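You operate a simulated robot arm through the tools that you are given. There is no shell and no other tool. Be economical: measure what you need, move in short steps, check, and stop when the job is done.

You run a simulated two-armed robot. Do the job below in one go: nothing can be reset, and whatever is moved stays where it is left.

TASK
On the drying rack top, fold the cloth in half.

Only the result counts: the job must be done as asked and must still hold three seconds after the hand-in. Knocking over, shifting, dropping, spilling or breaking anything else fails it. Flat cloth is picked up by pressing the open fingertips on it (5 to 10 N) and closing them slowly along it; thin cloth reads only 2 to 8 mm in the jaws.

THE ROBOT
Two 7-joint arms with two-finger parallel grippers on one trunk, on a base that drives. Base frame: it is fixed to the floor where the robot stands at the start and does not move with it; the origin is under the middle of the robot, x ahead of it, y to its left, z up. Readings come in m, degrees, newtons and seconds.
The left shoulder is at the start at [0.07, 0.188, 1.215], the right one opposite. Places, roughly: drying rack top [0.6, -0.1, 0.9]. Payload 3.91 kg a hand.
The TCP of each hand is the grasp point between the finger pads, 0.03 m short of the fingertips. In the tool frame z runs along the fingers and y along their closing line. The gripper opens to 0.11 m. The fingers are 0.02 m wide and 0.01 m thick; the gripper's body (0.048 by 0.112 m) begins 0.055 m behind the TCP.
Orientation is that of the tool frame in the base frame, as a unit quaternion [w, x, y, z]. With the fingers straight down and closing along the base's y, the tool's x points along the base's -x, its y along +y and its z along -z.

THE INTERFACE
- The arms move only by the tool drive_tool. It takes "left_targets", "right_targets" or both (then of equal length, played together; a hand with none holds still); each is a list of rows, each an object (a shift or turn left out is 0, a gripper value left out holds the last) with "delta_pos": the shift along the tool's x, y, z in units of 500 mm (1.0 is 500 mm), a list of three; "delta_rot": the turn, a rotation vector about the tool's x, y, z in units of 60 degrees (1.0 is 60 degrees), a list of three; "jaw": the opening, from 0 (shut) to 1 (fully open). In form: [{"delta_pos": [x, y, z], "delta_rot": [rx, ry, rz], "jaw": jaw}, ...]. A call has 1 to 10 rows; each row is the pose to reach, as a shift and turn from the pose commanded when the call began, along the tool's axes at that moment. A call with a number of a shift or a turn outside -1 to 1 is refused whole. A row lasts 0.2 s, in which the tool goes at most 0.05 m and 8.6 degrees; a call with a longer step from one row to the next is refused whole, and so is a gripper value outside its range. Where a pose cannot be reached the arm comes as near as it can. A force on the tool above 40 N (or 10 N above the force at the start of the call, whichever is more), or a blocked arm, ends the call early, and 0.2 s more pass. The fingers move at their own pace (about 0.072 m/s each) and stop on an object; they squeeze with about 23 N. The grip force told is the motor's: it shows also when the fingers shut on nothing. Time passes only in rows, and 0.2 s behind the last, so rows that repeat a pose let the fingers close. It gives the time, the measured TCP pose, the force on the tool (base axes), the opening and the grip force at its end, in the units of the frame above (readings bear some noise).
- Cameras (640 x 400 px; columns grow to the right, rows downward): "scene" is now at [0.1292, -0.0208, 1.427]; the picture's right is [-0.28, -0.96, 0.00], its down [-0.69, 0.20, -0.69] and it looks along [0.66, -0.19, -0.72] (base axes); focal length 251 px, centre (320, 200). "left" rides on the left gripper at [0.072, -0.017, -0.103] in its tool frame; the picture's right is [0.23, 0.97, 0.00], its down [-0.76, 0.18, -0.62] and it looks along [-0.61, 0.14, 0.78] (tool axes); focal length 222 px, centre (320, 200). "right" rides on the right gripper at [0.072, 0.017, -0.103] in its tool frame; the picture's right is [-0.23, 0.97, 0.00], its down [-0.76, -0.18, -0.62] and it looks along [-0.61, -0.14, 0.78] (tool axes); focal length 222 px, centre (320, 200). There is no depth. A picture from a camera that has moved, and an enlarged one, comes with that camera's place and axes in the base frame and with its lens.
- camera(camera): a new picture of that camera. The clock stands still meanwhile.
- raise_lower(by): slides the trunk up (or, below 0, down) by that many m; the arms and the scene camera ride with it, the base frame stays. It gives what a move gives, with no picture.
- base_move(legs): drives the robot by 1 to 6 legs, each [ahead, turn to the left] in m and degrees, along the robot's own axes; the way and the turn of a leg run together, so that a leg with both is an arc; at most 1.5 m and 180 degrees a leg. The arms and the cameras ride along, it lands a little off, and it stops where it bumps. It gives what a move gives.
- head_to(pan, tilt): turns the head with the scene camera to pan (to the left, within 86 degrees either way) and tilt (down, from -29 to 69), counted from straight ahead of the robot. It gives what a move gives.
- zoom(camera, box): a new picture of the part [left, top, right, bottom] of that camera's present view, enlarged. The clock stands still meanwhile.
- sign_off(): hands the job in; it is judged then, once.

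Go step by step. Nothing tells you exact positions but the pictures and the camera data: compare them with the known pose of the tool, close in by small moves and look again before you grip or let go. The budget is 120 turns and 92 pictures, counting those below and the enlarged ones. Unless the task says otherwise, let go and move clear before handing in, and close with one line.

The tools are called after ">>>" as name(argument=value, ...) on one line, values as JSON. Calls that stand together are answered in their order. drive_tool: Moves the arms, as the interface text tells. Its arguments: {"type":"object","properties":{"left_targets":{"type":"array"},"right_targets":{"type":"array"}},"required":[]} The other tools are called the same way: raise_lower (by) slides the trunk up or down; base_move (legs) drives the base; head_to (pan, tilt) turns the head that bears the scene camera; camera (camera) takes a picture; zoom (camera, box) takes an enlarged picture of a part of a camera's view; sign_off () hands the job in.

At the start:

```text
t: 0.0
left_tool_pos: [0.5978, 0.2244, 1.1405]
left_orientation: [-0.002, -0.013, 1.0, -0.011]
left_force: [-0.2, -0.1, 0.5]
left_grip_width: 0.11
left_gripper_force: 0.1
right_tool_pos: [0.5528, -0.2902, 1.1418]
right_orientation: [0.0, 0.0, 1.0, 0.0]
right_force: [-0.4, 0.3, 0.9]
right_grip_width: 0.1101
right_gripper_force: 0.0
trunk travel left (down, up): [-0.725, 0.215]
robot x, y, heading: [-0.0009, 0.0007, -0.0]
head pan, tilt: [-16.4, 46.4]
```

scene: 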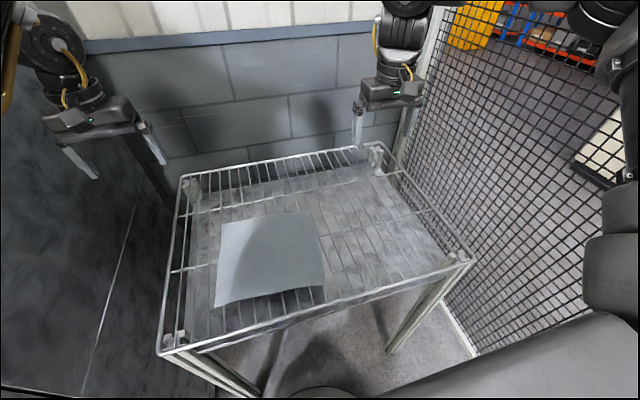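
right: 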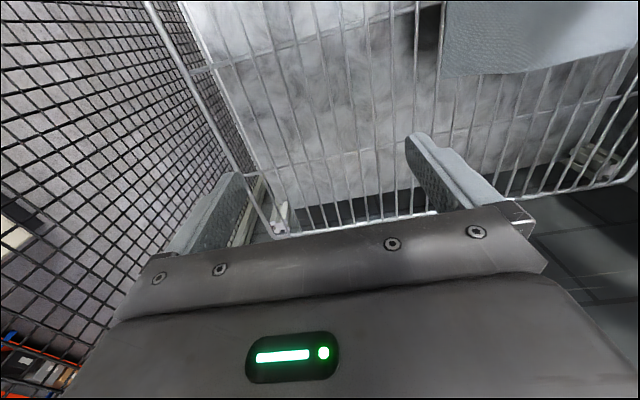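
left: 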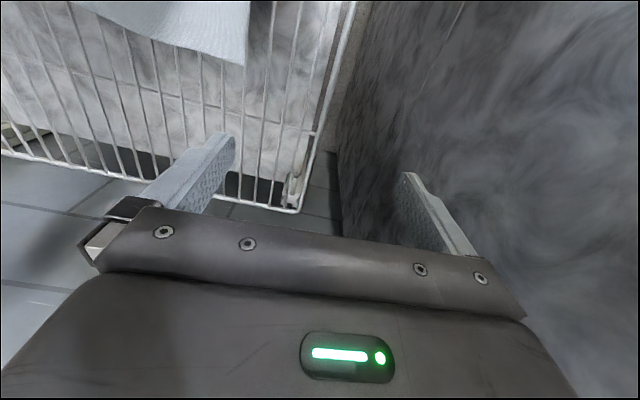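

The cloth lies on the wire rack, roughly a 0.23 m square around [0.48, 0.01]. I'll look closer to find its edges and the rack wires.

>>> zoom(camera="scene", box=[150, 140, 390, 360])

>>> zoom(camera="left", box=[0, 0, 360, 225])

```text
1.82 times, centred on (270, 250) of scene
camera zoom: at [0.1292, -0.0208, 1.427], right [-0.28, -0.96, 0.0], down [-0.69, 0.2, -0.69], along [0.66, -0.19, -0.72], focal length 456 px, centre (411, 109)
```

zoom: 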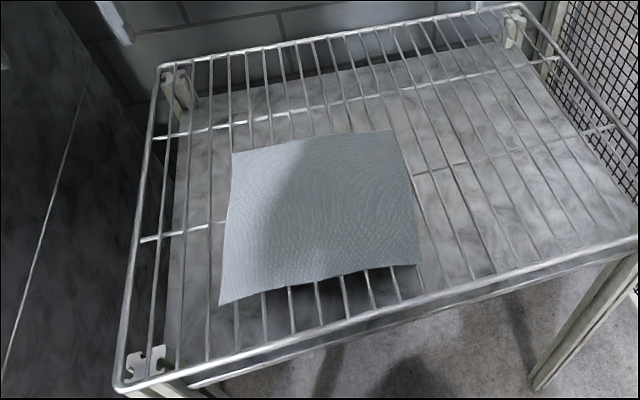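

```text
1.78 times, centred on (180, 112) of left
camera zoom: at [0.5267, 0.2069, 1.2452], right [-0.25, 0.97, -0.02], down [0.76, 0.21, 0.62], along [0.6, 0.14, -0.79], focal length 395 px, centre (569, 356)
```

zoom: 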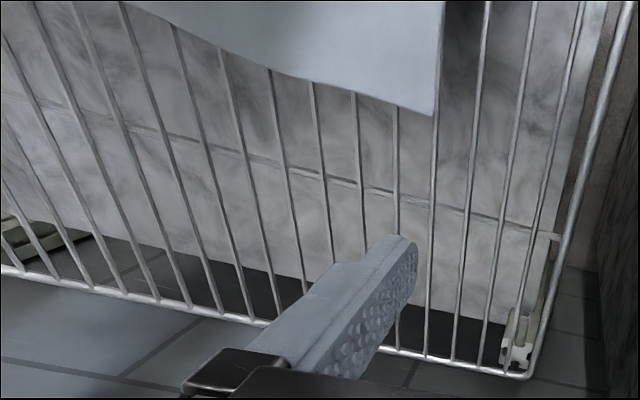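

The wires run along x about 3 cm apart, and the cloth's near edge runs from about [0.38, 0.13] to [0.36, -0.09]. I plan to pinch near both near corners, closing along x on top of a wire, then carry that edge to the far edge. First I bring both hands above the corners and start turning them.

>>> drive_tool(left_targets=[{"delta_pos": [0.049, -0.0275, 0.03], "delta_rot": [-0.003, 0, 0.125]}, {"delta_pos": [0.0975, -0.055, 0.06], "delta_rot": [-0.006, 0, 0.25]}, {"delta_pos": [0.146, -0.0825, 0.09], "delta_rot": [-0.009, 0, 0.375]}, {"delta_pos": [0.195, -0.11, 0.12], "delta_rot": [-0.012, 0, 0.5]}, {"delta_pos": [0.244, -0.1375, 0.15], "delta_rot": [-0.015, 0, 0.625]}, {"delta_pos": [0.2925, -0.165, 0.18], "delta_rot": [-0.018, 0, 0.75]}, {"delta_pos": [0.341, -0.1925, 0.21], "delta_rot": [-0.021, 0, 0.875]}, {"delta_pos": [0.39, -0.22, 0.24], "delta_rot": [-0.021, 0, 1.0]}], right_targets=[{"delta_pos": [0.042, 0.056, 0.03], "delta_rot": [0, 0, -0.125]}, {"delta_pos": [0.084, 0.112, 0.06], "delta_rot": [0, 0, -0.25]}, {"delta_pos": [0.126, 0.168, 0.09], "delta_rot": [0, 0, -0.375]}, {"delta_pos": [0.168, 0.223, 0.12], "delta_rot": [0, 0, -0.5]}, {"delta_pos": [0.21, 0.279, 0.15], "delta_rot": [0, 0, -0.625]}, {"delta_pos": [0.252, 0.335, 0.18], "delta_rot": [0, 0, -0.75]}, {"delta_pos": [0.294, 0.39, 0.21], "delta_rot": [0, 0, -0.875]}, {"delta_pos": [0.336, 0.446, 0.24], "delta_rot": [0, 0, -1.0]}])

```text
t: 0.6
left_tool_pos: [0.5393, 0.2218, 1.0375]
left_orientation: [-0.086, 0.08, 0.993, -0.026]
left_force: [-1.3, 0.0, 0.0]
left_grip_width: 0.1097
left_gripper_force: 0.1
left hand out of reach, approached as far as the arm can: row 2
right_tool_pos: [0.5173, -0.2441, 1.1165]
right_orientation: [-0.001, -0.111, 0.994, -0.001]
right_force: [0.3, -0.2, 0.1]
right_grip_width: 0.11
right_gripper_force: 0.2
trunk travel left (down, up): [-0.725, 0.215]
robot x, y, heading: [-0.0017, 0.0013, -0.1]
head pan, tilt: [-16.4, 46.4]
stopped in row 2 (left hand): the arm was blocked; the commanded pose is now the measured one
```

The left arm was blocked early and ended somewhat tilted. I'll look at what it met.

>>> head_to(pan=15, tilt=40)

>>> camera(camera="scene")

>>> camera(camera="left")

```text
t: 1.6
left_tool_pos: [0.5382, 0.2213, 1.0371]
left_orientation: [-0.086, 0.08, 0.993, -0.026]
left_force: [0.6, 0.1, -0.4]
left_grip_width: 0.11
left_gripper_force: 0.1
right_tool_pos: [0.5171, -0.245, 1.1174]
right_orientation: [0.0, -0.111, 0.994, 0.0]
right_force: [0.4, 0.0, 0.0]
right_grip_width: 0.1097
right_gripper_force: 0.1
trunk travel left (down, up): [-0.725, 0.215]
robot x, y, heading: [-0.0015, 0.0007, 0.1]
head pan, tilt: [15.0, 40.0]
```

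```text
86 pictures are left
camera scene: at [0.1346, 0.0238, 1.4362], right [0.26, -0.97, 0.0], down [-0.62, -0.17, -0.77], along [0.74, 0.2, -0.64], focal length 251 px, centre (320, 200)
```

scene: 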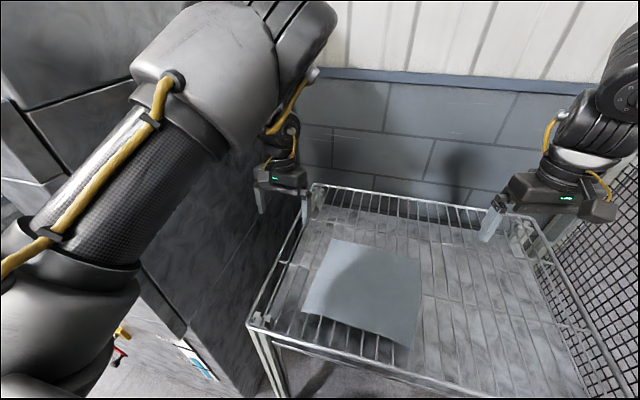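

```text
85 pictures are left
camera left: at [0.4835, 0.22, 1.1534], right [-0.07, 1.0, -0.02], down [0.88, 0.07, 0.47], along [0.48, 0.01, -0.88], focal length 222 px, centre (320, 200)
```

left: 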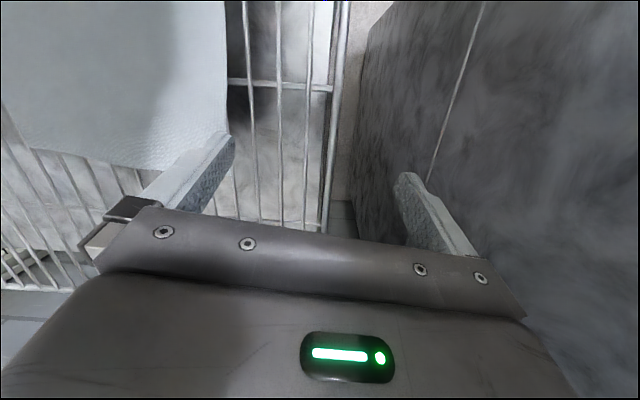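

A wall panel stands close to the left of the left hand, and the arm seems to have been blocked by it or by its own limit. I'll level the left hand, lift it and move it right, away from the panel. The right hand continues as planned.

>>> drive_tool(left_targets=[{"delta_pos": [0, -0.05, -0.04], "delta_rot": [-0.02, -0.05, -0.05]}, {"delta_pos": [0, -0.1, -0.08], "delta_rot": [-0.035, -0.11, -0.1]}, {"delta_pos": [0, -0.15, -0.1], "delta_rot": [-0.05, -0.164, -0.153]}, {"delta_pos": [0, -0.2, -0.1], "delta_rot": [-0.05, -0.164, -0.153]}])

```text
t: 2.5
left_tool_pos: [0.526, 0.2398, 1.0544]
left_orientation: [-0.082, -0.019, 0.996, -0.014]
left_force: [0.7, -1.2, 0.2]
left_grip_width: 0.1101
left_gripper_force: 0.2
left hand out of reach, approached as far as the arm can: row 1, 2, 3, 4
right_tool_pos: [0.5158, -0.2428, 1.1172]
right_orientation: [-0.002, -0.112, 0.994, 0.0]
right_force: [0.5, -1.2, -0.1]
right_grip_width: 0.11
right_gripper_force: 0.0
trunk travel left (down, up): [-0.725, 0.215]
robot x, y, heading: [-0.0023, 0.0008, 0.1]
head pan, tilt: [15.0, 40.0]
stopped in row 4 (left hand): the arm was blocked; the commanded pose is now the measured one
```

The left hand barely obeyed and is still out of reach. I'll look at the left arm's elbow and the panel.

>>> head_to(pan=40, tilt=25)

>>> camera(camera="scene")

```text
t: 3.4
left_tool_pos: [0.5249, 0.2396, 1.0554]
left_orientation: [-0.082, -0.018, 0.996, -0.014]
left_force: [0.6, 0.6, -0.4]
left_grip_width: 0.11
left_gripper_force: 0.0
right_tool_pos: [0.516, -0.2435, 1.117]
right_orientation: [0.0, -0.112, 0.994, 0.0]
right_force: [-0.2, 0.0, -0.4]
right_grip_width: 0.1102
right_gripper_force: 0.0
trunk travel left (down, up): [-0.725, 0.215]
robot x, y, heading: [-0.0016, -0.0012, -0.1]
head pan, tilt: [40.0, 25.0]
```

```text
84 pictures are left
camera scene: at [0.1227, 0.0609, 1.4596], right [0.64, -0.77, 0.0], down [-0.32, -0.27, -0.91], along [0.69, 0.58, -0.42], focal length 251 px, centre (320, 200)
```

scene: 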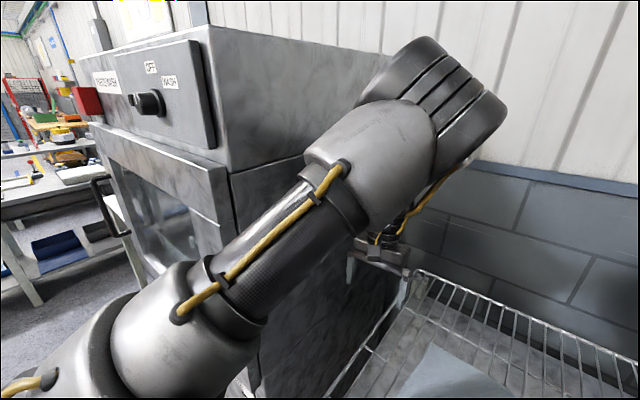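

The left forearm runs past the front corner of a machine on the left, so it can't fold outward there. I'll shift the base slightly back and to the right to free it. First I check the floor around the robot.

>>> head_to(pan=-80, tilt=25)

>>> camera(camera="scene")

>>> head_to(pan=85, tilt=30)

>>> camera(camera="scene")

>>> head_to(pan=-30, tilt=35)

>>> camera(camera="scene")

```text
t: 5.4
left_tool_pos: [0.525, 0.2376, 1.0556]
left_orientation: [-0.081, -0.018, 0.996, -0.013]
left_force: [-0.4, -0.3, -0.6]
left_grip_width: 0.1099
left_gripper_force: 0.0
right_tool_pos: [0.5157, -0.2442, 1.117]
right_orientation: [0.0, -0.112, 0.994, 0.0]
right_force: [0.3, 0.5, 0.6]
right_grip_width: 0.1099
right_gripper_force: 0.0
trunk travel left (down, up): [-0.725, 0.215]
robot x, y, heading: [0.0005, 0.0031, 0.2]
head pan, tilt: [-80.0, 25.0]
```

```text
83 pictures are left
camera scene: at [0.0683, -0.0889, 1.4596], right [-0.98, -0.17, 0.0], down [-0.07, 0.42, -0.91], along [0.16, -0.89, -0.42], focal length 251 px, centre (320, 200)
```

scene: 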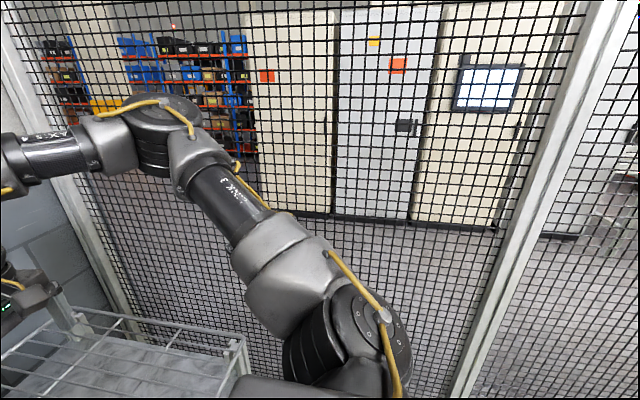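

```text
t: 7.9
left_tool_pos: [0.5243, 0.2379, 1.0554]
left_orientation: [-0.081, -0.018, 0.996, -0.014]
left_force: [-0.5, 0.1, -0.1]
left_grip_width: 0.1098
left_gripper_force: 0.1
right_tool_pos: [0.5157, -0.2435, 1.1185]
right_orientation: [0.0, -0.112, 0.994, 0.0]
right_force: [0.7, -0.2, 0.1]
right_grip_width: 0.1099
right_gripper_force: 0.1
trunk travel left (down, up): [-0.725, 0.215]
robot x, y, heading: [0.0021, 0.0022, 0.0]
head pan, tilt: [85.0, 30.0]
```

```text
82 pictures are left
camera scene: at [0.0602, 0.092, 1.4516], right [1.0, -0.09, 0.0], down [-0.04, -0.5, -0.87], along [0.08, 0.86, -0.5], focal length 251 px, centre (320, 200)
```

scene: 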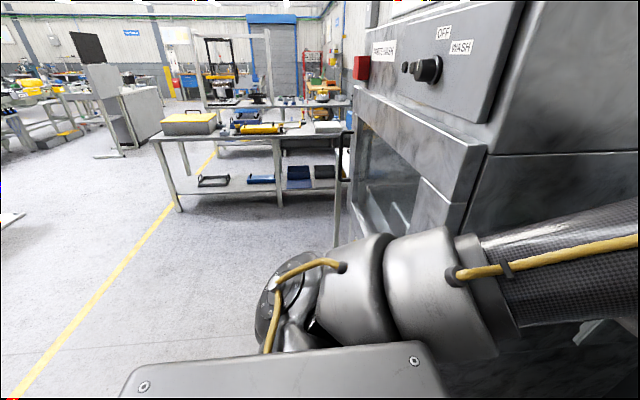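

```text
t: 9.8
left_tool_pos: [0.5247, 0.2388, 1.0559]
left_orientation: [-0.082, -0.018, 0.996, -0.013]
left_force: [-0.5, 1.0, -0.1]
left_grip_width: 0.1103
left_gripper_force: 0.0
right_tool_pos: [0.5158, -0.2448, 1.1161]
right_orientation: [0.0, -0.112, 0.994, 0.0]
right_force: [-0.2, -0.4, 1.7]
right_grip_width: 0.1099
right_gripper_force: 0.0
trunk travel left (down, up): [-0.725, 0.215]
robot x, y, heading: [0.0024, -0.0008, 0.3]
head pan, tilt: [-30.0, 35.0]
```

```text
81 pictures are left
camera scene: at [0.1285, -0.0421, 1.4438], right [-0.5, -0.87, 0.0], down [-0.5, 0.29, -0.82], along [0.71, -0.41, -0.57], focal length 251 px, centre (320, 200)
```

scene: 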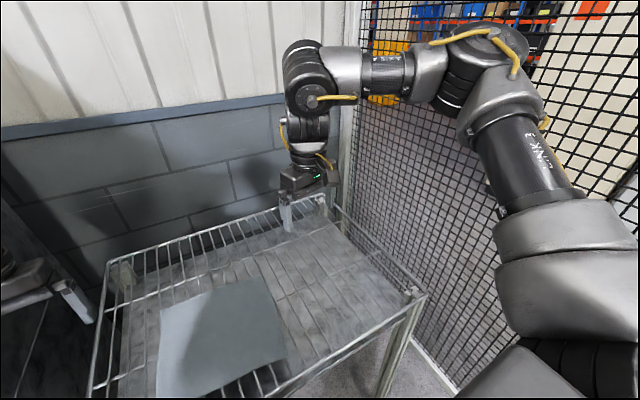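

The fence on the right is at y of about -0.8, so there is room, and the floor behind is free. I'll back out, shift about 0.1 m to the right and return, ending about 0.12 m further back than the start.

>>> base_move(legs=[[-0.4, 0], [-0.25, 22], [-0.25, -22], [0.78, 0]])

>>> head_to(pan=10, tilt=40)

>>> camera(camera="scene")

```text
t: 18.9
left_tool_pos: [0.4055, 0.1326, 1.0574]
left_orientation: [-0.082, -0.011, 0.996, -0.014]
left_force: [-0.4, -1.0, 0.0]
left_grip_width: 0.1102
left_gripper_force: 0.1
right_tool_pos: [0.391, -0.3494, 1.1183]
right_orientation: [0.001, -0.104, 0.995, 0.0]
right_force: [0.2, 0.1, 0.8]
right_grip_width: 0.1099
right_gripper_force: 0.0
trunk travel left (down, up): [-0.725, 0.215]
robot x, y, heading: [-0.1214, -0.0934, -0.9]
head pan, tilt: [-30.0, 35.0]
```

```text
t: 20.0
left_tool_pos: [0.4065, 0.1324, 1.0556]
left_orientation: [-0.082, -0.012, 0.996, -0.013]
left_force: [-0.7, 0.0, 0.3]
left_grip_width: 0.1096
left_gripper_force: 0.1
right_tool_pos: [0.3909, -0.3501, 1.1172]
right_orientation: [0.0, -0.105, 0.995, -0.001]
right_force: [-0.6, 0.2, -0.1]
right_grip_width: 0.1102
right_gripper_force: 0.1
trunk travel left (down, up): [-0.725, 0.215]
robot x, y, heading: [-0.1228, -0.0974, -0.8]
head pan, tilt: [10.0, 40.0]
```

```text
80 pictures are left
camera scene: at [0.0141, -0.0845, 1.4363], right [0.16, -0.99, 0.0], down [-0.63, -0.1, -0.77], along [0.76, 0.12, -0.64], focal length 251 px, centre (320, 200)
```

scene: 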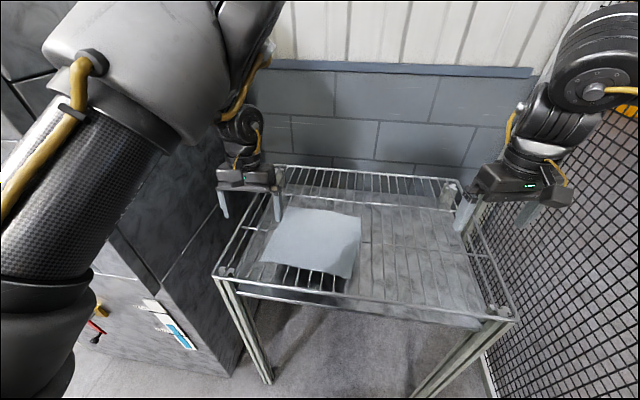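

The base moved well and the left arm now has room. I'll level the left hand, and bring the right hand over the right near corner while turning it.

>>> drive_tool(left_targets=[{"delta_pos": [0, 0, 0], "delta_rot": [-0.012, -0.08, 0.012]}, {"delta_pos": [0, 0, 0], "delta_rot": [-0.025, -0.157, 0.023]}, {"delta_pos": [0, 0, 0], "delta_rot": [-0.025, -0.157, 0.023]}, {"delta_pos": [0, 0, 0], "delta_rot": [-0.025, -0.157, 0.023]}, {"delta_pos": [0, 0, 0], "delta_rot": [-0.025, -0.157, 0.023]}, {"delta_pos": [0, 0, 0], "delta_rot": [-0.025, -0.157, 0.023]}, {"delta_pos": [0, 0, 0], "delta_rot": [-0.025, -0.157, 0.023]}, {"delta_pos": [0, 0, 0], "delta_rot": [-0.025, -0.157, 0.023]}], right_targets=[{"delta_pos": [-0.013, 0.07, 0.019], "delta_rot": [0, 0, -0.125]}, {"delta_pos": [-0.026, 0.139, 0.038], "delta_rot": [0, 0, -0.25]}, {"delta_pos": [-0.04, 0.209, 0.058], "delta_rot": [0, 0, -0.375]}, {"delta_pos": [-0.053, 0.278, 0.077], "delta_rot": [0, 0, -0.5]}, {"delta_pos": [-0.066, 0.348, 0.096], "delta_rot": [0, 0, -0.625]}, {"delta_pos": [-0.08, 0.417, 0.116], "delta_rot": [0, 0, -0.75]}, {"delta_pos": [-0.093, 0.487, 0.135], "delta_rot": [0, 0, -0.875]}, {"delta_pos": [-0.106, 0.556, 0.154], "delta_rot": [0, 0, -1.0]}])

```text
t: 21.8
left_tool_pos: [0.4013, 0.153, 1.036]
left_orientation: [-0.022, -0.02, 0.999, -0.014]
left_force: [-0.4, 1.1, -0.4]
left_grip_width: 0.1103
left_gripper_force: 0.0
left hand out of reach, approached as far as the arm can: row 2, 3, 4, 5, 6, 7, 8
right_tool_pos: [0.3874, -0.0656, 1.0397]
right_orientation: [0.0, -0.589, 0.808, -0.001]
right_force: [-0.6, 0.1, -0.9]
right_grip_width: 0.1097
right_gripper_force: 0.2
trunk travel left (down, up): [-0.725, 0.215]
robot x, y, heading: [-0.1229, -0.0994, -0.8]
head pan, tilt: [10.0, 40.0]
```

The right hand went exactly where asked. The left wrist seems to be at a joint limit in that turning direction, so I'll try turning it the other way with a little lift.

>>> drive_tool(left_targets=[{"delta_pos": [0, 0, -0.02], "delta_rot": [0, 0, -0.125]}, {"delta_pos": [0, 0, -0.04], "delta_rot": [0, 0, -0.25]}, {"delta_pos": [0, 0, -0.06], "delta_rot": [0, 0, -0.375]}, {"delta_pos": [0, 0, -0.08], "delta_rot": [0, 0, -0.5]}])

```text
t: 22.8
left_tool_pos: [0.3968, 0.1525, 1.055]
left_orientation: [-0.05, -0.28, 0.959, 0.0]
left_force: [0.1, 0.7, 0.2]
left_grip_width: 0.1101
left_gripper_force: 0.0
right_tool_pos: [0.3865, -0.0682, 1.0398]
right_orientation: [0.0, -0.588, 0.809, 0.0]
right_force: [-0.3, -0.2, 0.2]
right_grip_width: 0.1097
right_gripper_force: 0.0
trunk travel left (down, up): [-0.725, 0.215]
robot x, y, heading: [-0.1231, -0.0998, -0.8]
head pan, tilt: [10.0, 40.0]
```

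Turning this way works. I'll complete both turns to have the fingers close along x, and set both hands above the pinch points.

>>> drive_tool(left_targets=[{"delta_pos": [0.004, -0.009, 0.004], "delta_rot": [0.009, -0.009, -0.12]}, {"delta_pos": [0.008, -0.018, 0.008], "delta_rot": [0.018, -0.018, -0.24]}, {"delta_pos": [0.012, -0.026, 0.011], "delta_rot": [0.026, -0.026, -0.36]}, {"delta_pos": [0.016, -0.035, 0.015], "delta_rot": [0.035, -0.035, -0.48]}, {"delta_pos": [0.02, -0.044, 0.019], "delta_rot": [0.044, -0.044, -0.6]}, {"delta_pos": [0.024, -0.053, 0.023], "delta_rot": [0.053, -0.053, -0.72]}, {"delta_pos": [0.028, -0.062, 0.026], "delta_rot": [0.062, -0.062, -0.84]}, {"delta_pos": [0.031, -0.07, 0.03], "delta_rot": [0.07, -0.07, -0.955], "jaw": 0.4}], right_targets=[{"delta_rot": [0, 0, -0.1]}, {"delta_rot": [0, 0, -0.2]}, {"delta_rot": [0, 0, -0.3]}, {"delta_rot": [0, 0, -0.3]}, {"delta_rot": [0, 0, -0.3]}, {"delta_rot": [0, 0, -0.3]}, {"delta_rot": [0, 0, -0.3]}, {"delta_rot": [0, 0, -0.3], "jaw": 0.4}])

>>> camera(camera="scene")

>>> camera(camera="right")

>>> camera(camera="left")

```text
t: 24.6
left_tool_pos: [0.4259, 0.157, 1.0597]
left_orientation: [0.009, -0.707, 0.707, -0.013]
left_force: [0.2, -0.1, -0.6]
left_grip_width: 0.0543
left_gripper_force: 0.0
left hand out of reach, approached as far as the arm can: row 2, 3, 4, 5, 6, 7, 8
right_tool_pos: [0.3854, -0.0677, 1.0408]
right_orientation: [0.0, 0.707, -0.707, 0.0]
right_force: [0.8, -0.1, -0.7]
right_grip_width: 0.054
right_gripper_force: 0.1
trunk travel left (down, up): [-0.725, 0.215]
robot x, y, heading: [-0.1236, -0.0972, -0.8]
head pan, tilt: [10.0, 40.0]
```

```text
79 pictures are left
camera scene: at [0.0143, -0.0842, 1.4363], right [0.16, -0.99, 0.0], down [-0.63, -0.1, -0.77], along [0.76, 0.12, -0.64], focal length 251 px, centre (320, 200)
```

scene: 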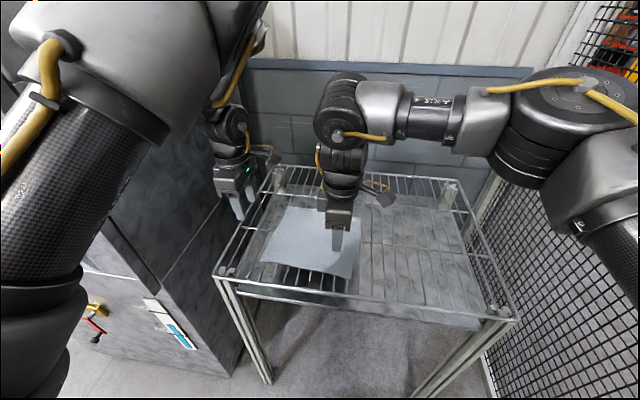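

```text
78 pictures are left
camera right: at [0.3688, -0.1409, 1.1433], right [-0.97, 0.23, 0.0], down [0.18, 0.76, 0.62], along [0.14, 0.61, -0.78], focal length 222 px, centre (320, 200)
```

right: 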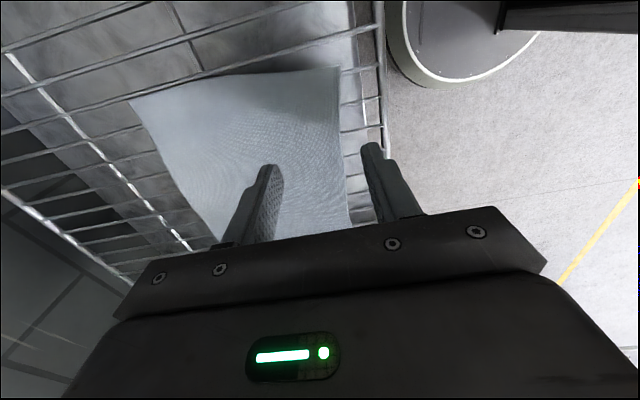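

```text
77 pictures are left
camera left: at [0.4398, 0.0849, 1.1648], right [-0.97, -0.23, -0.03], down [-0.2, 0.77, 0.61], along [-0.12, 0.6, -0.79], focal length 222 px, centre (320, 200)
```

left: 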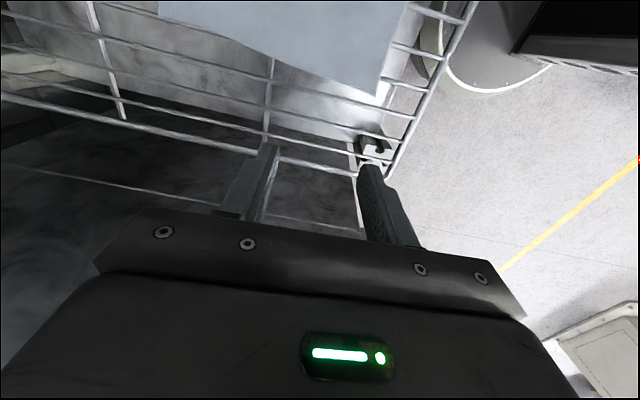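

The right hand is well placed with its fingers straddling the near edge. The left arm is folded into an awkward shape, so I'll raise it and move it forward and inward to see whether it frees up.

>>> drive_tool(left_targets=[{"delta_pos": [0.01, -0.03, -0.05]}, {"delta_pos": [0.02, -0.06, -0.1]}, {"delta_pos": [0.04, -0.1, -0.16]}, {"delta_pos": [0.06, -0.1, -0.2]}])

```text
t: 25.6
left_tool_pos: [0.4754, 0.1296, 1.1833]
left_orientation: [-0.02, 0.71, -0.704, 0.032]
left_force: [0.0, 0.5, 0.1]
left_grip_width: 0.0441
left_gripper_force: 0.1
right_tool_pos: [0.3852, -0.0673, 1.0402]
right_orientation: [-0.001, 0.708, -0.706, 0.0]
right_force: [0.0, -0.8, -0.6]
right_grip_width: 0.0439
right_gripper_force: 0.0
trunk travel left (down, up): [-0.725, 0.215]
robot x, y, heading: [-0.1248, -0.0959, -1.0]
head pan, tilt: [10.0, 40.0]
```

That pose is reachable. I'll test descending further forward to see where the left arm's limit lies.

>>> drive_tool(left_targets=[{"delta_pos": [0.01, 0, 0.08], "delta_rot": [0, 0, 0]}, {"delta_pos": [0.02, 0, 0.16]}, {"delta_pos": [0.03, 0, 0.24]}, {"delta_pos": [0.03, 0, 0.32]}, {"delta_pos": [0.03, 0, 0.36]}])

```text
t: 26.8
left_tool_pos: [0.4891, 0.1155, 1.0522]
left_orientation: [0.035, -0.697, 0.715, -0.033]
left_force: [-0.2, -0.1, -0.3]
left_grip_width: 0.0441
left_gripper_force: 0.0
left hand out of reach, approached as far as the arm can: row 2, 3, 4, 5
right_tool_pos: [0.3842, -0.0674, 1.0408]
right_orientation: [0.0, 0.708, -0.707, 0.001]
right_force: [0.0, -0.1, -0.6]
right_grip_width: 0.0441
right_gripper_force: 0.0
trunk travel left (down, up): [-0.725, 0.215]
robot x, y, heading: [-0.1225, -0.0988, -0.8]
head pan, tilt: [10.0, 40.0]
```

The left arm can't go lower than about z = 1.05 at this trunk height, so I'll raise both hands and lower the trunk instead.

>>> drive_tool(left_targets=[{"delta_pos": [0, 0, -0.08]}, {"delta_pos": [0, 0, -0.16]}, {"delta_pos": [0, 0, -0.22]}], right_targets=[{"delta_pos": [0, 0, -0.08]}, {"delta_pos": [0, 0, -0.16]}, {"delta_pos": [0, 0, -0.24]}])

>>> raise_lower(by=-0.13)

>>> camera(camera="scene")

```text
t: 27.6
left_tool_pos: [0.4691, 0.1266, 1.1049]
left_orientation: [-0.004, -0.703, 0.711, 0.004]
left_force: [-0.2, -0.1, 0.4]
left_grip_width: 0.0438
left_gripper_force: 0.2
right_tool_pos: [0.3832, -0.0644, 1.1626]
right_orientation: [0.0, -0.707, 0.707, 0.0]
right_force: [-0.2, 0.3, -0.2]
right_grip_width: 0.044
right_gripper_force: 0.1
trunk travel left (down, up): [-0.725, 0.215]
robot x, y, heading: [-0.1209, -0.1002, -1.2]
head pan, tilt: [10.0, 40.0]
```

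```text
t: 29.2
left_tool_pos: [0.4723, 0.1289, 0.9862]
left_orientation: [0.003, -0.705, 0.709, -0.003]
left_force: [-0.3, 0.0, -0.4]
left_grip_width: 0.0439
left_gripper_force: 0.2
right_tool_pos: [0.3845, -0.0653, 1.0321]
right_orientation: [0.001, -0.707, 0.707, -0.001]
right_force: [-0.2, 0.6, -0.5]
right_grip_width: 0.0442
right_gripper_force: 0.0
trunk travel left (down, up): [-0.595, 0.345]
robot x, y, heading: [-0.1246, -0.0963, -0.9]
head pan, tilt: [10.0, 40.0]
```

```text
76 pictures are left
camera scene: at [0.0139, -0.0842, 1.3063], right [0.16, -0.99, 0.0], down [-0.63, -0.1, -0.77], along [0.76, 0.12, -0.64], focal length 251 px, centre (320, 200)
```

scene: 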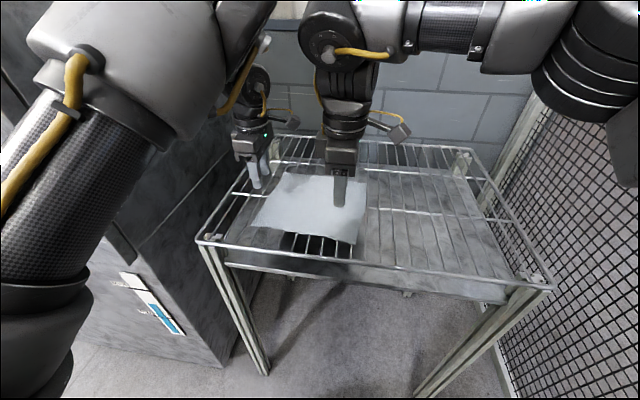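

The left hand is now low and upright. I'll move it back over the left near corner.

>>> drive_tool(left_targets=[{"delta_pos": [0.01, 0.045, 0]}, {"delta_pos": [0.02, 0.09, 0]}, {"delta_pos": [0.03, 0.138, 0]}, {"delta_pos": [0.03, 0.138, 0]}])

```text
t: 29.6
left_tool_pos: [0.4436, 0.1251, 0.94]
left_orientation: [-0.033, -0.704, 0.709, 0.03]
left_force: [-0.7, 0.3, -0.2]
left_grip_width: 0.0438
left_gripper_force: 0.0
left hand out of reach, approached as far as the arm can: row 1, 2
right_tool_pos: [0.3858, -0.0651, 1.0317]
right_orientation: [0.0, 0.707, -0.707, 0.0]
right_force: [0.1, -0.4, 0.0]
right_grip_width: 0.0441
right_gripper_force: 0.2
trunk travel left (down, up): [-0.595, 0.345]
robot x, y, heading: [-0.1182, -0.1009, -1.0]
head pan, tilt: [10.0, 40.0]
stopped in row 2 (left hand): the arm was blocked; the commanded pose is now the measured one
```

Retracting the left hand towards the robot is what fails, so I'll back the base about 0.09 m so the arm works further out.

>>> drive_tool(left_targets=[{"delta_pos": [0, -0.03, -0.07]}, {"delta_pos": [0, -0.05, -0.14]}, {"delta_pos": [0, -0.05, -0.14]}])

>>> base_move(legs=[[-0.09, 0]])

```text
t: 30.4
left_tool_pos: [0.4748, 0.1238, 1.009]
left_orientation: [-0.03, -0.703, 0.71, 0.031]
left_force: [1.0, -0.4, 0.3]
left_grip_width: 0.0437
left_gripper_force: 0.1
right_tool_pos: [0.3841, -0.0658, 1.032]
right_orientation: [0.001, 0.708, -0.707, 0.0]
right_force: [0.2, 0.2, 0.0]
right_grip_width: 0.044
right_gripper_force: 0.0
trunk travel left (down, up): [-0.595, 0.345]
robot x, y, heading: [-0.1226, -0.1004, -0.7]
head pan, tilt: [10.0, 40.0]
```

```text
t: 31.5
left_tool_pos: [0.3843, 0.1255, 1.009]
left_orientation: [-0.03, -0.703, 0.71, 0.03]
left_force: [-0.5, 0.0, 0.9]
left_grip_width: 0.044
left_gripper_force: 0.1
right_tool_pos: [0.2943, -0.0643, 1.0331]
right_orientation: [0.0, 0.707, -0.707, 0.0]
right_force: [-0.3, 0.5, 0.2]
right_grip_width: 0.0439
right_gripper_force: 0.1
trunk travel left (down, up): [-0.595, 0.345]
robot x, y, heading: [-0.2142, -0.0976, -1.0]
head pan, tilt: [10.0, 40.0]
```

Both hands ride back with the base. I'll now set the left and right hands above their pinch points and level the left one.

>>> drive_tool(left_targets=[{"delta_pos": [0.005, -0.01, 0.015], "delta_rot": [0.02, 0, -0.002]}, {"delta_pos": [0.011, -0.02, 0.03], "delta_rot": [0.04, 0, -0.005]}, {"delta_pos": [0.017, -0.03, 0.045], "delta_rot": [0.06, 0, -0.007]}, {"delta_pos": [0.022, -0.038, 0.06], "delta_rot": [0.081, 0, -0.01]}, {"delta_pos": [0.022, -0.038, 0.06], "delta_rot": [0.081, 0, -0.01]}], right_targets=[{"delta_pos": [0.002, -0.05, 0.0]}, {"delta_pos": [0.004, -0.1, 0.0]}, {"delta_pos": [0.006, -0.15, 0.0]}, {"delta_pos": [0.006, -0.182, 0.0]}, {"delta_pos": [0.006, -0.182, 0.0]}])

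```text
t: 32.7
left_tool_pos: [0.4014, 0.118, 0.9781]
left_orientation: [0.003, 0.709, -0.705, 0.001]
left_force: [-0.6, -0.1, 0.1]
left_grip_width: 0.0439
left_gripper_force: 0.1
right_tool_pos: [0.39, -0.0749, 1.0365]
right_orientation: [0.005, -0.702, 0.712, 0.004]
right_force: [-0.2, 0.3, -0.8]
right_grip_width: 0.044
right_gripper_force: 0.0
trunk travel left (down, up): [-0.595, 0.345]
robot x, y, heading: [-0.2096, -0.0981, -0.7]
head pan, tilt: [10.0, 40.0]
```

Both hands are now in place without limits. I'll check the fingers against the cloth edge and the wires.

>>> camera(camera="scene")

>>> zoom(camera="scene", box=[180, 120, 420, 270])

>>> camera(camera="left")

>>> camera(camera="right")

```text
75 pictures are left
camera scene: at [-0.0761, -0.0823, 1.3064], right [0.16, -0.99, 0.0], down [-0.63, -0.1, -0.77], along [0.76, 0.12, -0.64], focal length 251 px, centre (320, 200)
```

scene: 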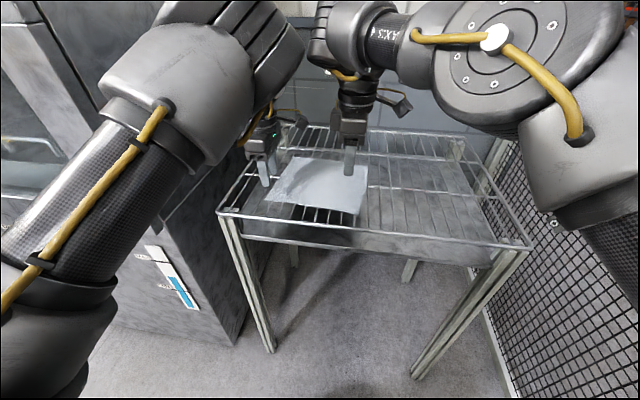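

```text
2.67 times, centred on (300, 195) of scene
camera zoom: at [-0.0761, -0.0823, 1.3064], right [0.16, -0.99, 0.0], down [-0.63, -0.1, -0.77], along [0.76, 0.12, -0.64], focal length 669 px, centre (373, 213)
```

zoom: 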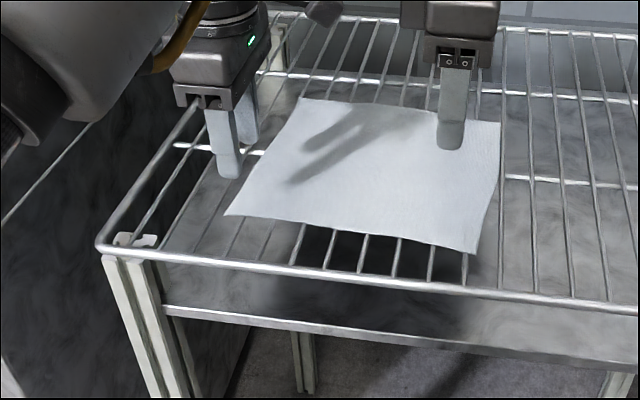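

```text
73 pictures are left
camera left: at [0.4201, 0.0447, 1.0817], right [-0.97, -0.23, 0.0], down [-0.18, 0.76, 0.62], along [-0.15, 0.6, -0.78], focal length 222 px, centre (320, 200)
```

left: 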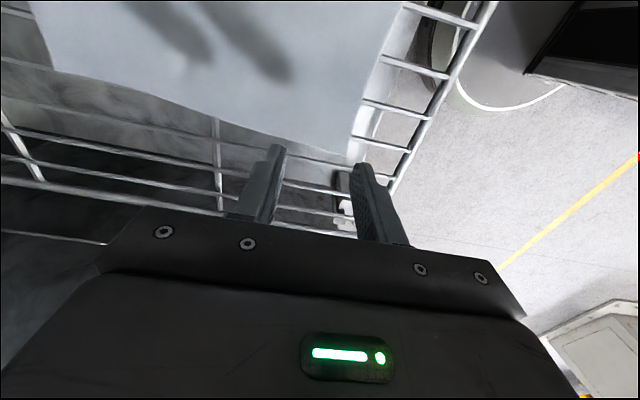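

```text
72 pictures are left
camera right: at [0.3721, -0.149, 1.1387], right [-0.97, 0.24, 0.0], down [0.19, 0.75, 0.63], along [0.15, 0.62, -0.77], focal length 222 px, centre (320, 200)
```

right: 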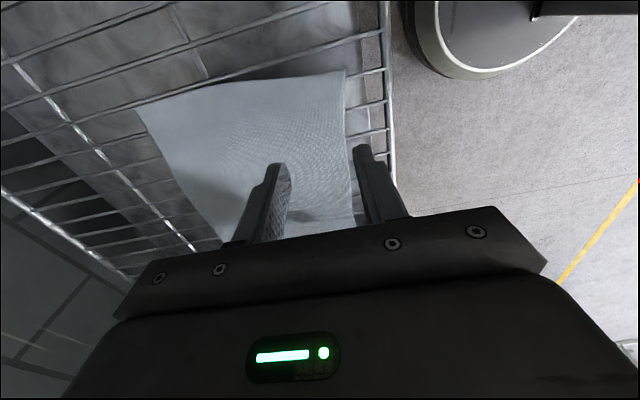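

I need to know precisely where the wires run under the near edge, so I'll enlarge that area.

>>> zoom(camera="scene", box=[250, 180, 370, 230])

>>> zoom(camera="left", box=[220, 80, 420, 205])

```text
5.33 times, centred on (310, 205) of scene
camera zoom: at [-0.0761, -0.0823, 1.3064], right [0.16, -0.99, 0.0], down [-0.63, -0.1, -0.77], along [0.76, 0.12, -0.64], focal length 1337 px, centre (373, 173)
```

zoom: 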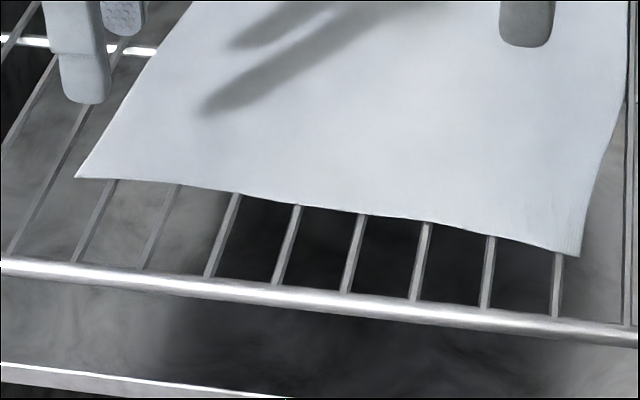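

```text
3.20 times, centred on (320, 142) of left
camera zoom: at [0.4201, 0.0447, 1.0817], right [-0.97, -0.23, 0.0], down [-0.18, 0.76, 0.62], along [-0.15, 0.6, -0.78], focal length 711 px, centre (320, 384)
```

zoom: 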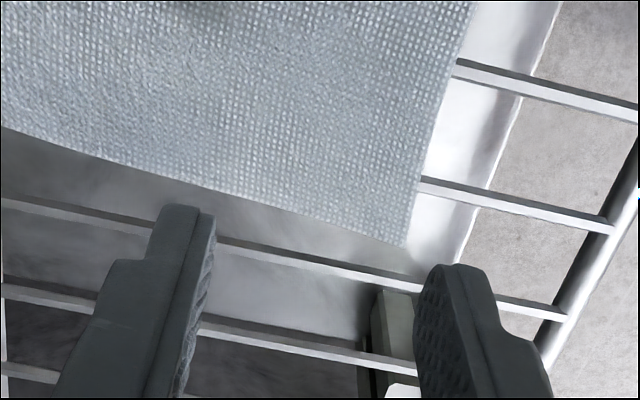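

Wires run at y of about 0.111, 0.082 … -0.066, -0.095, with cloth height about 0.905. I'll centre the left hand on the wire at 0.111 and the right hand on the one at -0.066, narrow the jaws and come down to just above contact.

>>> drive_tool(left_targets=[{"delta_pos": [0.008, -0.002, 0.0], "jaw": 0.33}, {"delta_pos": [0.016, -0.004, 0.03], "jaw": 0.33}, {"delta_pos": [0.016, -0.004, 0.066], "jaw": 0.33}, {"delta_pos": [0.016, -0.004, 0.066], "jaw": 0.33}], right_targets=[{"delta_pos": [-0.018, 0.006, 0.05], "jaw": 0.33}, {"delta_pos": [-0.018, 0.006, 0.1], "jaw": 0.33}, {"delta_pos": [-0.018, 0.006, 0.15], "jaw": 0.33}, {"delta_pos": [-0.018, 0.006, 0.183], "jaw": 0.33}])

>>> zoom(camera="scene", box=[240, 150, 400, 250])

>>> zoom(camera="left", box=[220, 80, 420, 205])

>>> zoom(camera="right", box=[220, 80, 420, 205])

```text
t: 33.7
left_tool_pos: [0.4033, 0.1107, 0.9417]
left_orientation: [0.005, 0.71, -0.705, -0.001]
left_force: [0.3, -0.4, 0.0]
left_grip_width: 0.0363
left_gripper_force: 0.1
right_tool_pos: [0.384, -0.059, 0.9412]
right_orientation: [0.0, 0.708, -0.706, 0.0]
right_force: [-0.1, 0.1, 0.7]
right_grip_width: 0.0363
right_gripper_force: 0.1
trunk travel left (down, up): [-0.595, 0.345]
robot x, y, heading: [-0.2116, -0.0998, -1.0]
head pan, tilt: [10.0, 40.0]
```

```text
4.00 times, centred on (320, 200) of scene
camera zoom: at [-0.0752, -0.0828, 1.3063], right [0.16, -0.99, 0.0], down [-0.63, -0.1, -0.77], along [0.76, 0.12, -0.64], focal length 1003 px, centre (320, 200)
```

zoom: 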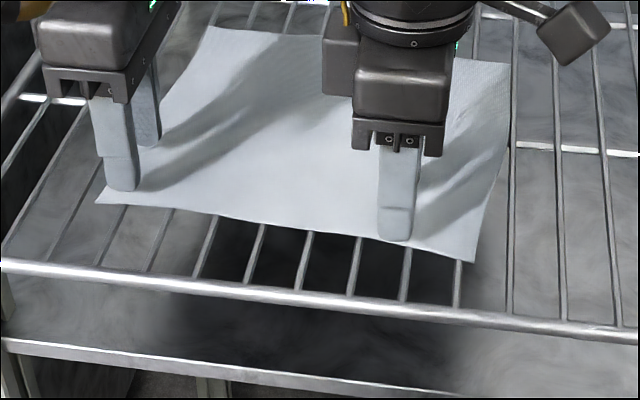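

```text
3.20 times, centred on (320, 142) of left
camera zoom: at [0.4217, 0.0392, 1.0451], right [-0.97, -0.23, 0.01], down [-0.18, 0.76, 0.62], along [-0.15, 0.6, -0.78], focal length 711 px, centre (320, 384)
```

zoom: 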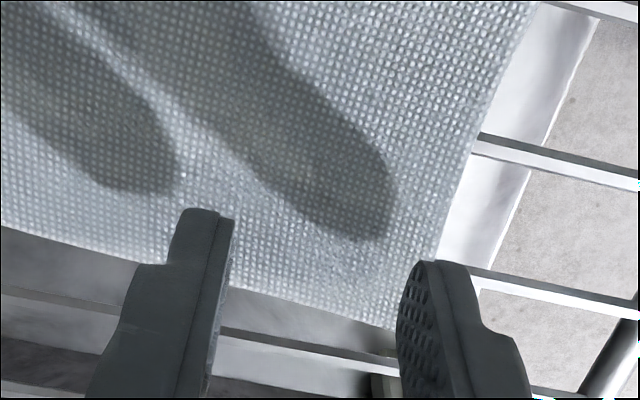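

```text
3.20 times, centred on (320, 142) of right
camera zoom: at [0.3668, -0.1319, 1.0437], right [-0.97, 0.23, 0.0], down [0.18, 0.76, 0.62], along [0.14, 0.61, -0.78], focal length 711 px, centre (320, 384)
```

zoom: 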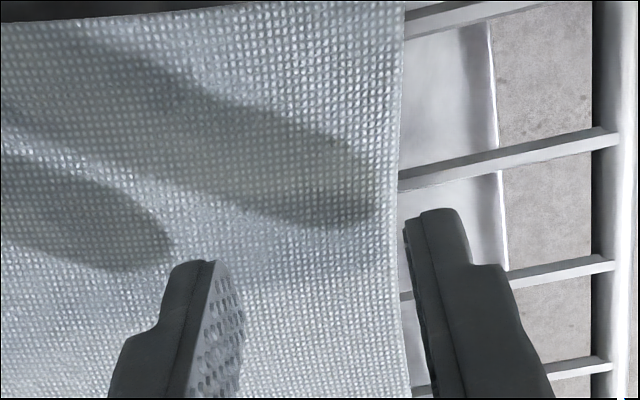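

The left hand is right over its wire with the near finger 5 mm onto the cloth. The right one needs about 1 cm towards -y and 5 mm forward. Then both go down to near contact.

>>> drive_tool(left_targets=[{"delta_pos": [0, 0, 0]}, {"delta_pos": [0, 0, 0.004]}, {"delta_pos": [0, 0, 0.008]}, {"delta_pos": [0, 0, 0.011]}], right_targets=[{"delta_pos": [0.02, -0.01, 0]}, {"delta_pos": [0.02, -0.01, 0.004]}, {"delta_pos": [0.02, -0.01, 0.008]}, {"delta_pos": [0.02, -0.01, 0.011]}])

```text
t: 34.7
left_tool_pos: [0.4039, 0.1101, 0.9393]
left_orientation: [0.003, 0.709, -0.705, 0.002]
left_force: [0.3, -0.6, -0.6]
left_grip_width: 0.0365
left_gripper_force: 0.0
right_tool_pos: [0.3894, -0.0677, 0.9363]
right_orientation: [0.0, -0.707, 0.707, 0.0]
right_force: [-0.3, 0.2, -0.1]
right_grip_width: 0.0363
right_gripper_force: 0.2
trunk travel left (down, up): [-0.595, 0.345]
robot x, y, heading: [-0.2133, -0.0963, -0.8]
head pan, tilt: [10.0, 40.0]
```

>>> drive_tool(left_targets=[{"delta_pos": [0, 0, 0.004]}, {"delta_pos": [0, 0, 0.008]}, {"delta_pos": [0, 0, 0.012]}], right_targets=[{"delta_pos": [0, 0, 0.003]}, {"delta_pos": [0, 0, 0.006]}, {"delta_pos": [0, 0, 0.008]}])

```text
t: 35.5
left_tool_pos: [0.4039, 0.1096, 0.9334]
left_orientation: [0.002, 0.709, -0.705, 0.002]
left_force: [-0.2, 0.3, 0.2]
left_grip_width: 0.0359
left_gripper_force: 0.1
right_tool_pos: [0.3886, -0.066, 0.9308]
right_orientation: [0.0, 0.707, -0.707, 0.0]
right_force: [0.9, -1.0, 3.5]
right_grip_width: 0.0363
right_gripper_force: 0.3
trunk travel left (down, up): [-0.595, 0.345]
robot x, y, heading: [-0.2114, -0.0963, -1.2]
head pan, tilt: [10.0, 40.0]
```

The right fingertips are touching (3.5 N) and the left ones nearly so. I'll press both a little more.

>>> drive_tool(left_targets=[{"delta_pos": [0, 0, 0.003]}, {"delta_pos": [0, 0, 0.006]}, {"delta_pos": [0, 0, 0.008]}], right_targets=[{"delta_pos": [0, 0, 0.001]}, {"delta_pos": [0, 0, 0.002]}, {"delta_pos": [0, 0, 0.003]}])

```text
t: 36.3
left_tool_pos: [0.4029, 0.1084, 0.9312]
left_orientation: [0.0, 0.709, -0.706, 0.002]
left_force: [2.0, -0.6, 7.7]
left_grip_width: 0.0361
left_gripper_force: 0.0
right_tool_pos: [0.3877, -0.0671, 0.931]
right_orientation: [-0.001, 0.708, -0.706, -0.001]
right_force: [1.8, 1.4, 6.9]
right_grip_width: 0.0358
right_gripper_force: 0.0
trunk travel left (down, up): [-0.595, 0.345]
robot x, y, heading: [-0.2118, -0.0964, -0.8]
head pan, tilt: [10.0, 40.0]
```

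Both hands press at about 7 N. Now I close both slowly along the cloth.

>>> drive_tool(left_targets=[{"jaw": 0.3}, {"jaw": 0.27}, {"jaw": 0.24}, {"jaw": 0.2}, {"jaw": 0.16}, {"jaw": 0.12}, {"jaw": 0.08}, {"jaw": 0.04}, {"jaw": 0}, {"jaw": 0}], right_targets=[{"jaw": 0.3}, {"jaw": 0.27}, {"jaw": 0.24}, {"jaw": 0.2}, {"jaw": 0.16}, {"jaw": 0.12}, {"jaw": 0.08}, {"jaw": 0.04}, {"jaw": 0}, {"jaw": 0}])

>>> zoom(camera="scene", box=[240, 150, 400, 250])

```text
t: 38.5
left_tool_pos: [0.4028, 0.1084, 0.9309]
left_orientation: [0.001, 0.709, -0.706, 0.0]
left_force: [-0.6, -0.8, 20.6]
left_grip_width: 0.0021
left_gripper_force: 23.0
right_tool_pos: [0.3867, -0.0696, 0.9313]
right_orientation: [-0.001, 0.708, -0.707, 0.001]
right_force: [0.6, 1.7, 2.1]
right_grip_width: 0.0018
right_gripper_force: 23.1
trunk travel left (down, up): [-0.595, 0.345]
robot x, y, heading: [-0.2123, -0.0994, -0.7]
head pan, tilt: [10.0, 40.0]
```

```text
4.00 times, centred on (320, 200) of scene
camera zoom: at [-0.0785, -0.0837, 1.3067], right [0.16, -0.99, 0.0], down [-0.63, -0.1, -0.77], along [0.76, 0.12, -0.64], focal length 1003 px, centre (320, 200)
```

zoom: 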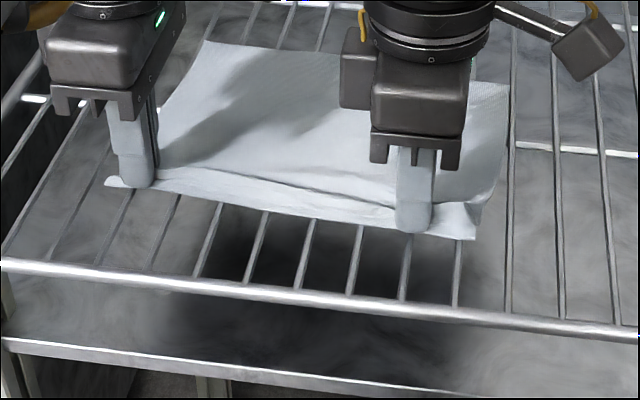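

Both jaws show about 2 mm and the cloth is visibly gathered between the fingers. I'll lift a little and check.

>>> drive_tool(left_targets=[{"delta_pos": [0, 0, -0.02]}, {"delta_pos": [0, 0, -0.05]}, {"delta_pos": [0, 0, -0.08]}], right_targets=[{"delta_pos": [0, 0, -0.02]}, {"delta_pos": [0, 0, -0.05]}, {"delta_pos": [0, 0, -0.08]}])

>>> zoom(camera="scene", box=[240, 130, 400, 230])

>>> camera(camera="right")

>>> camera(camera="left")

```text
t: 39.3
left_tool_pos: [0.4053, 0.1125, 0.9705]
left_orientation: [0.004, 0.71, -0.704, 0.003]
left_force: [-0.3, -0.9, -0.2]
left_grip_width: 0.0021
left_gripper_force: 23.2
right_tool_pos: [0.3881, -0.0667, 0.969]
right_orientation: [0.0, -0.707, 0.707, 0.0]
right_force: [0.1, 1.7, 0.7]
right_grip_width: 0.0021
right_gripper_force: 23.1
trunk travel left (down, up): [-0.595, 0.345]
robot x, y, heading: [-0.2071, -0.0982, -0.9]
head pan, tilt: [10.0, 40.0]
```

```text
4.00 times, centred on (320, 180) of scene
camera zoom: at [-0.0754, -0.0823, 1.3061], right [0.16, -0.99, 0.0], down [-0.63, -0.1, -0.77], along [0.76, 0.12, -0.64], focal length 1003 px, centre (320, 280)
```

zoom: 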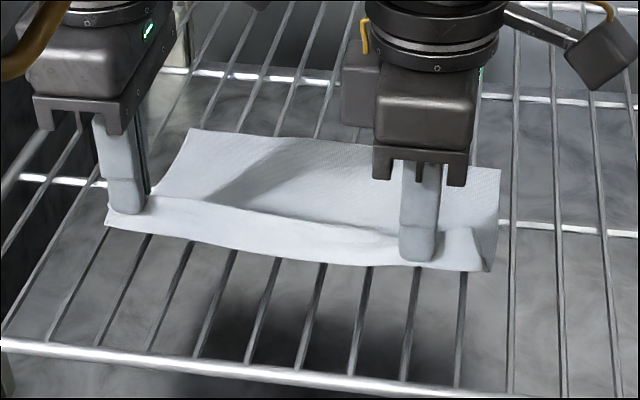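

```text
64 pictures are left
camera right: at [0.3713, -0.1406, 1.0722], right [-0.97, 0.23, 0.0], down [0.18, 0.76, 0.62], along [0.14, 0.61, -0.78], focal length 222 px, centre (320, 200)
```

right: 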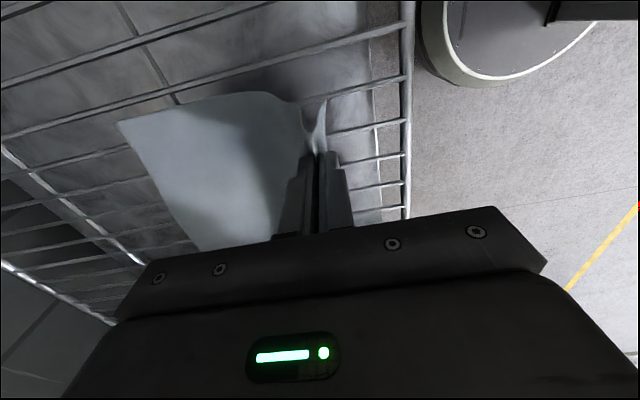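

```text
63 pictures are left
camera left: at [0.4231, 0.0401, 1.0751], right [-0.97, -0.24, 0.0], down [-0.18, 0.77, 0.62], along [-0.15, 0.6, -0.79], focal length 222 px, centre (320, 200)
```

left: 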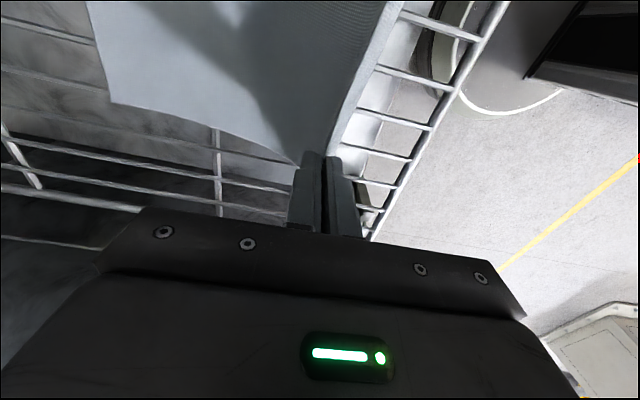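

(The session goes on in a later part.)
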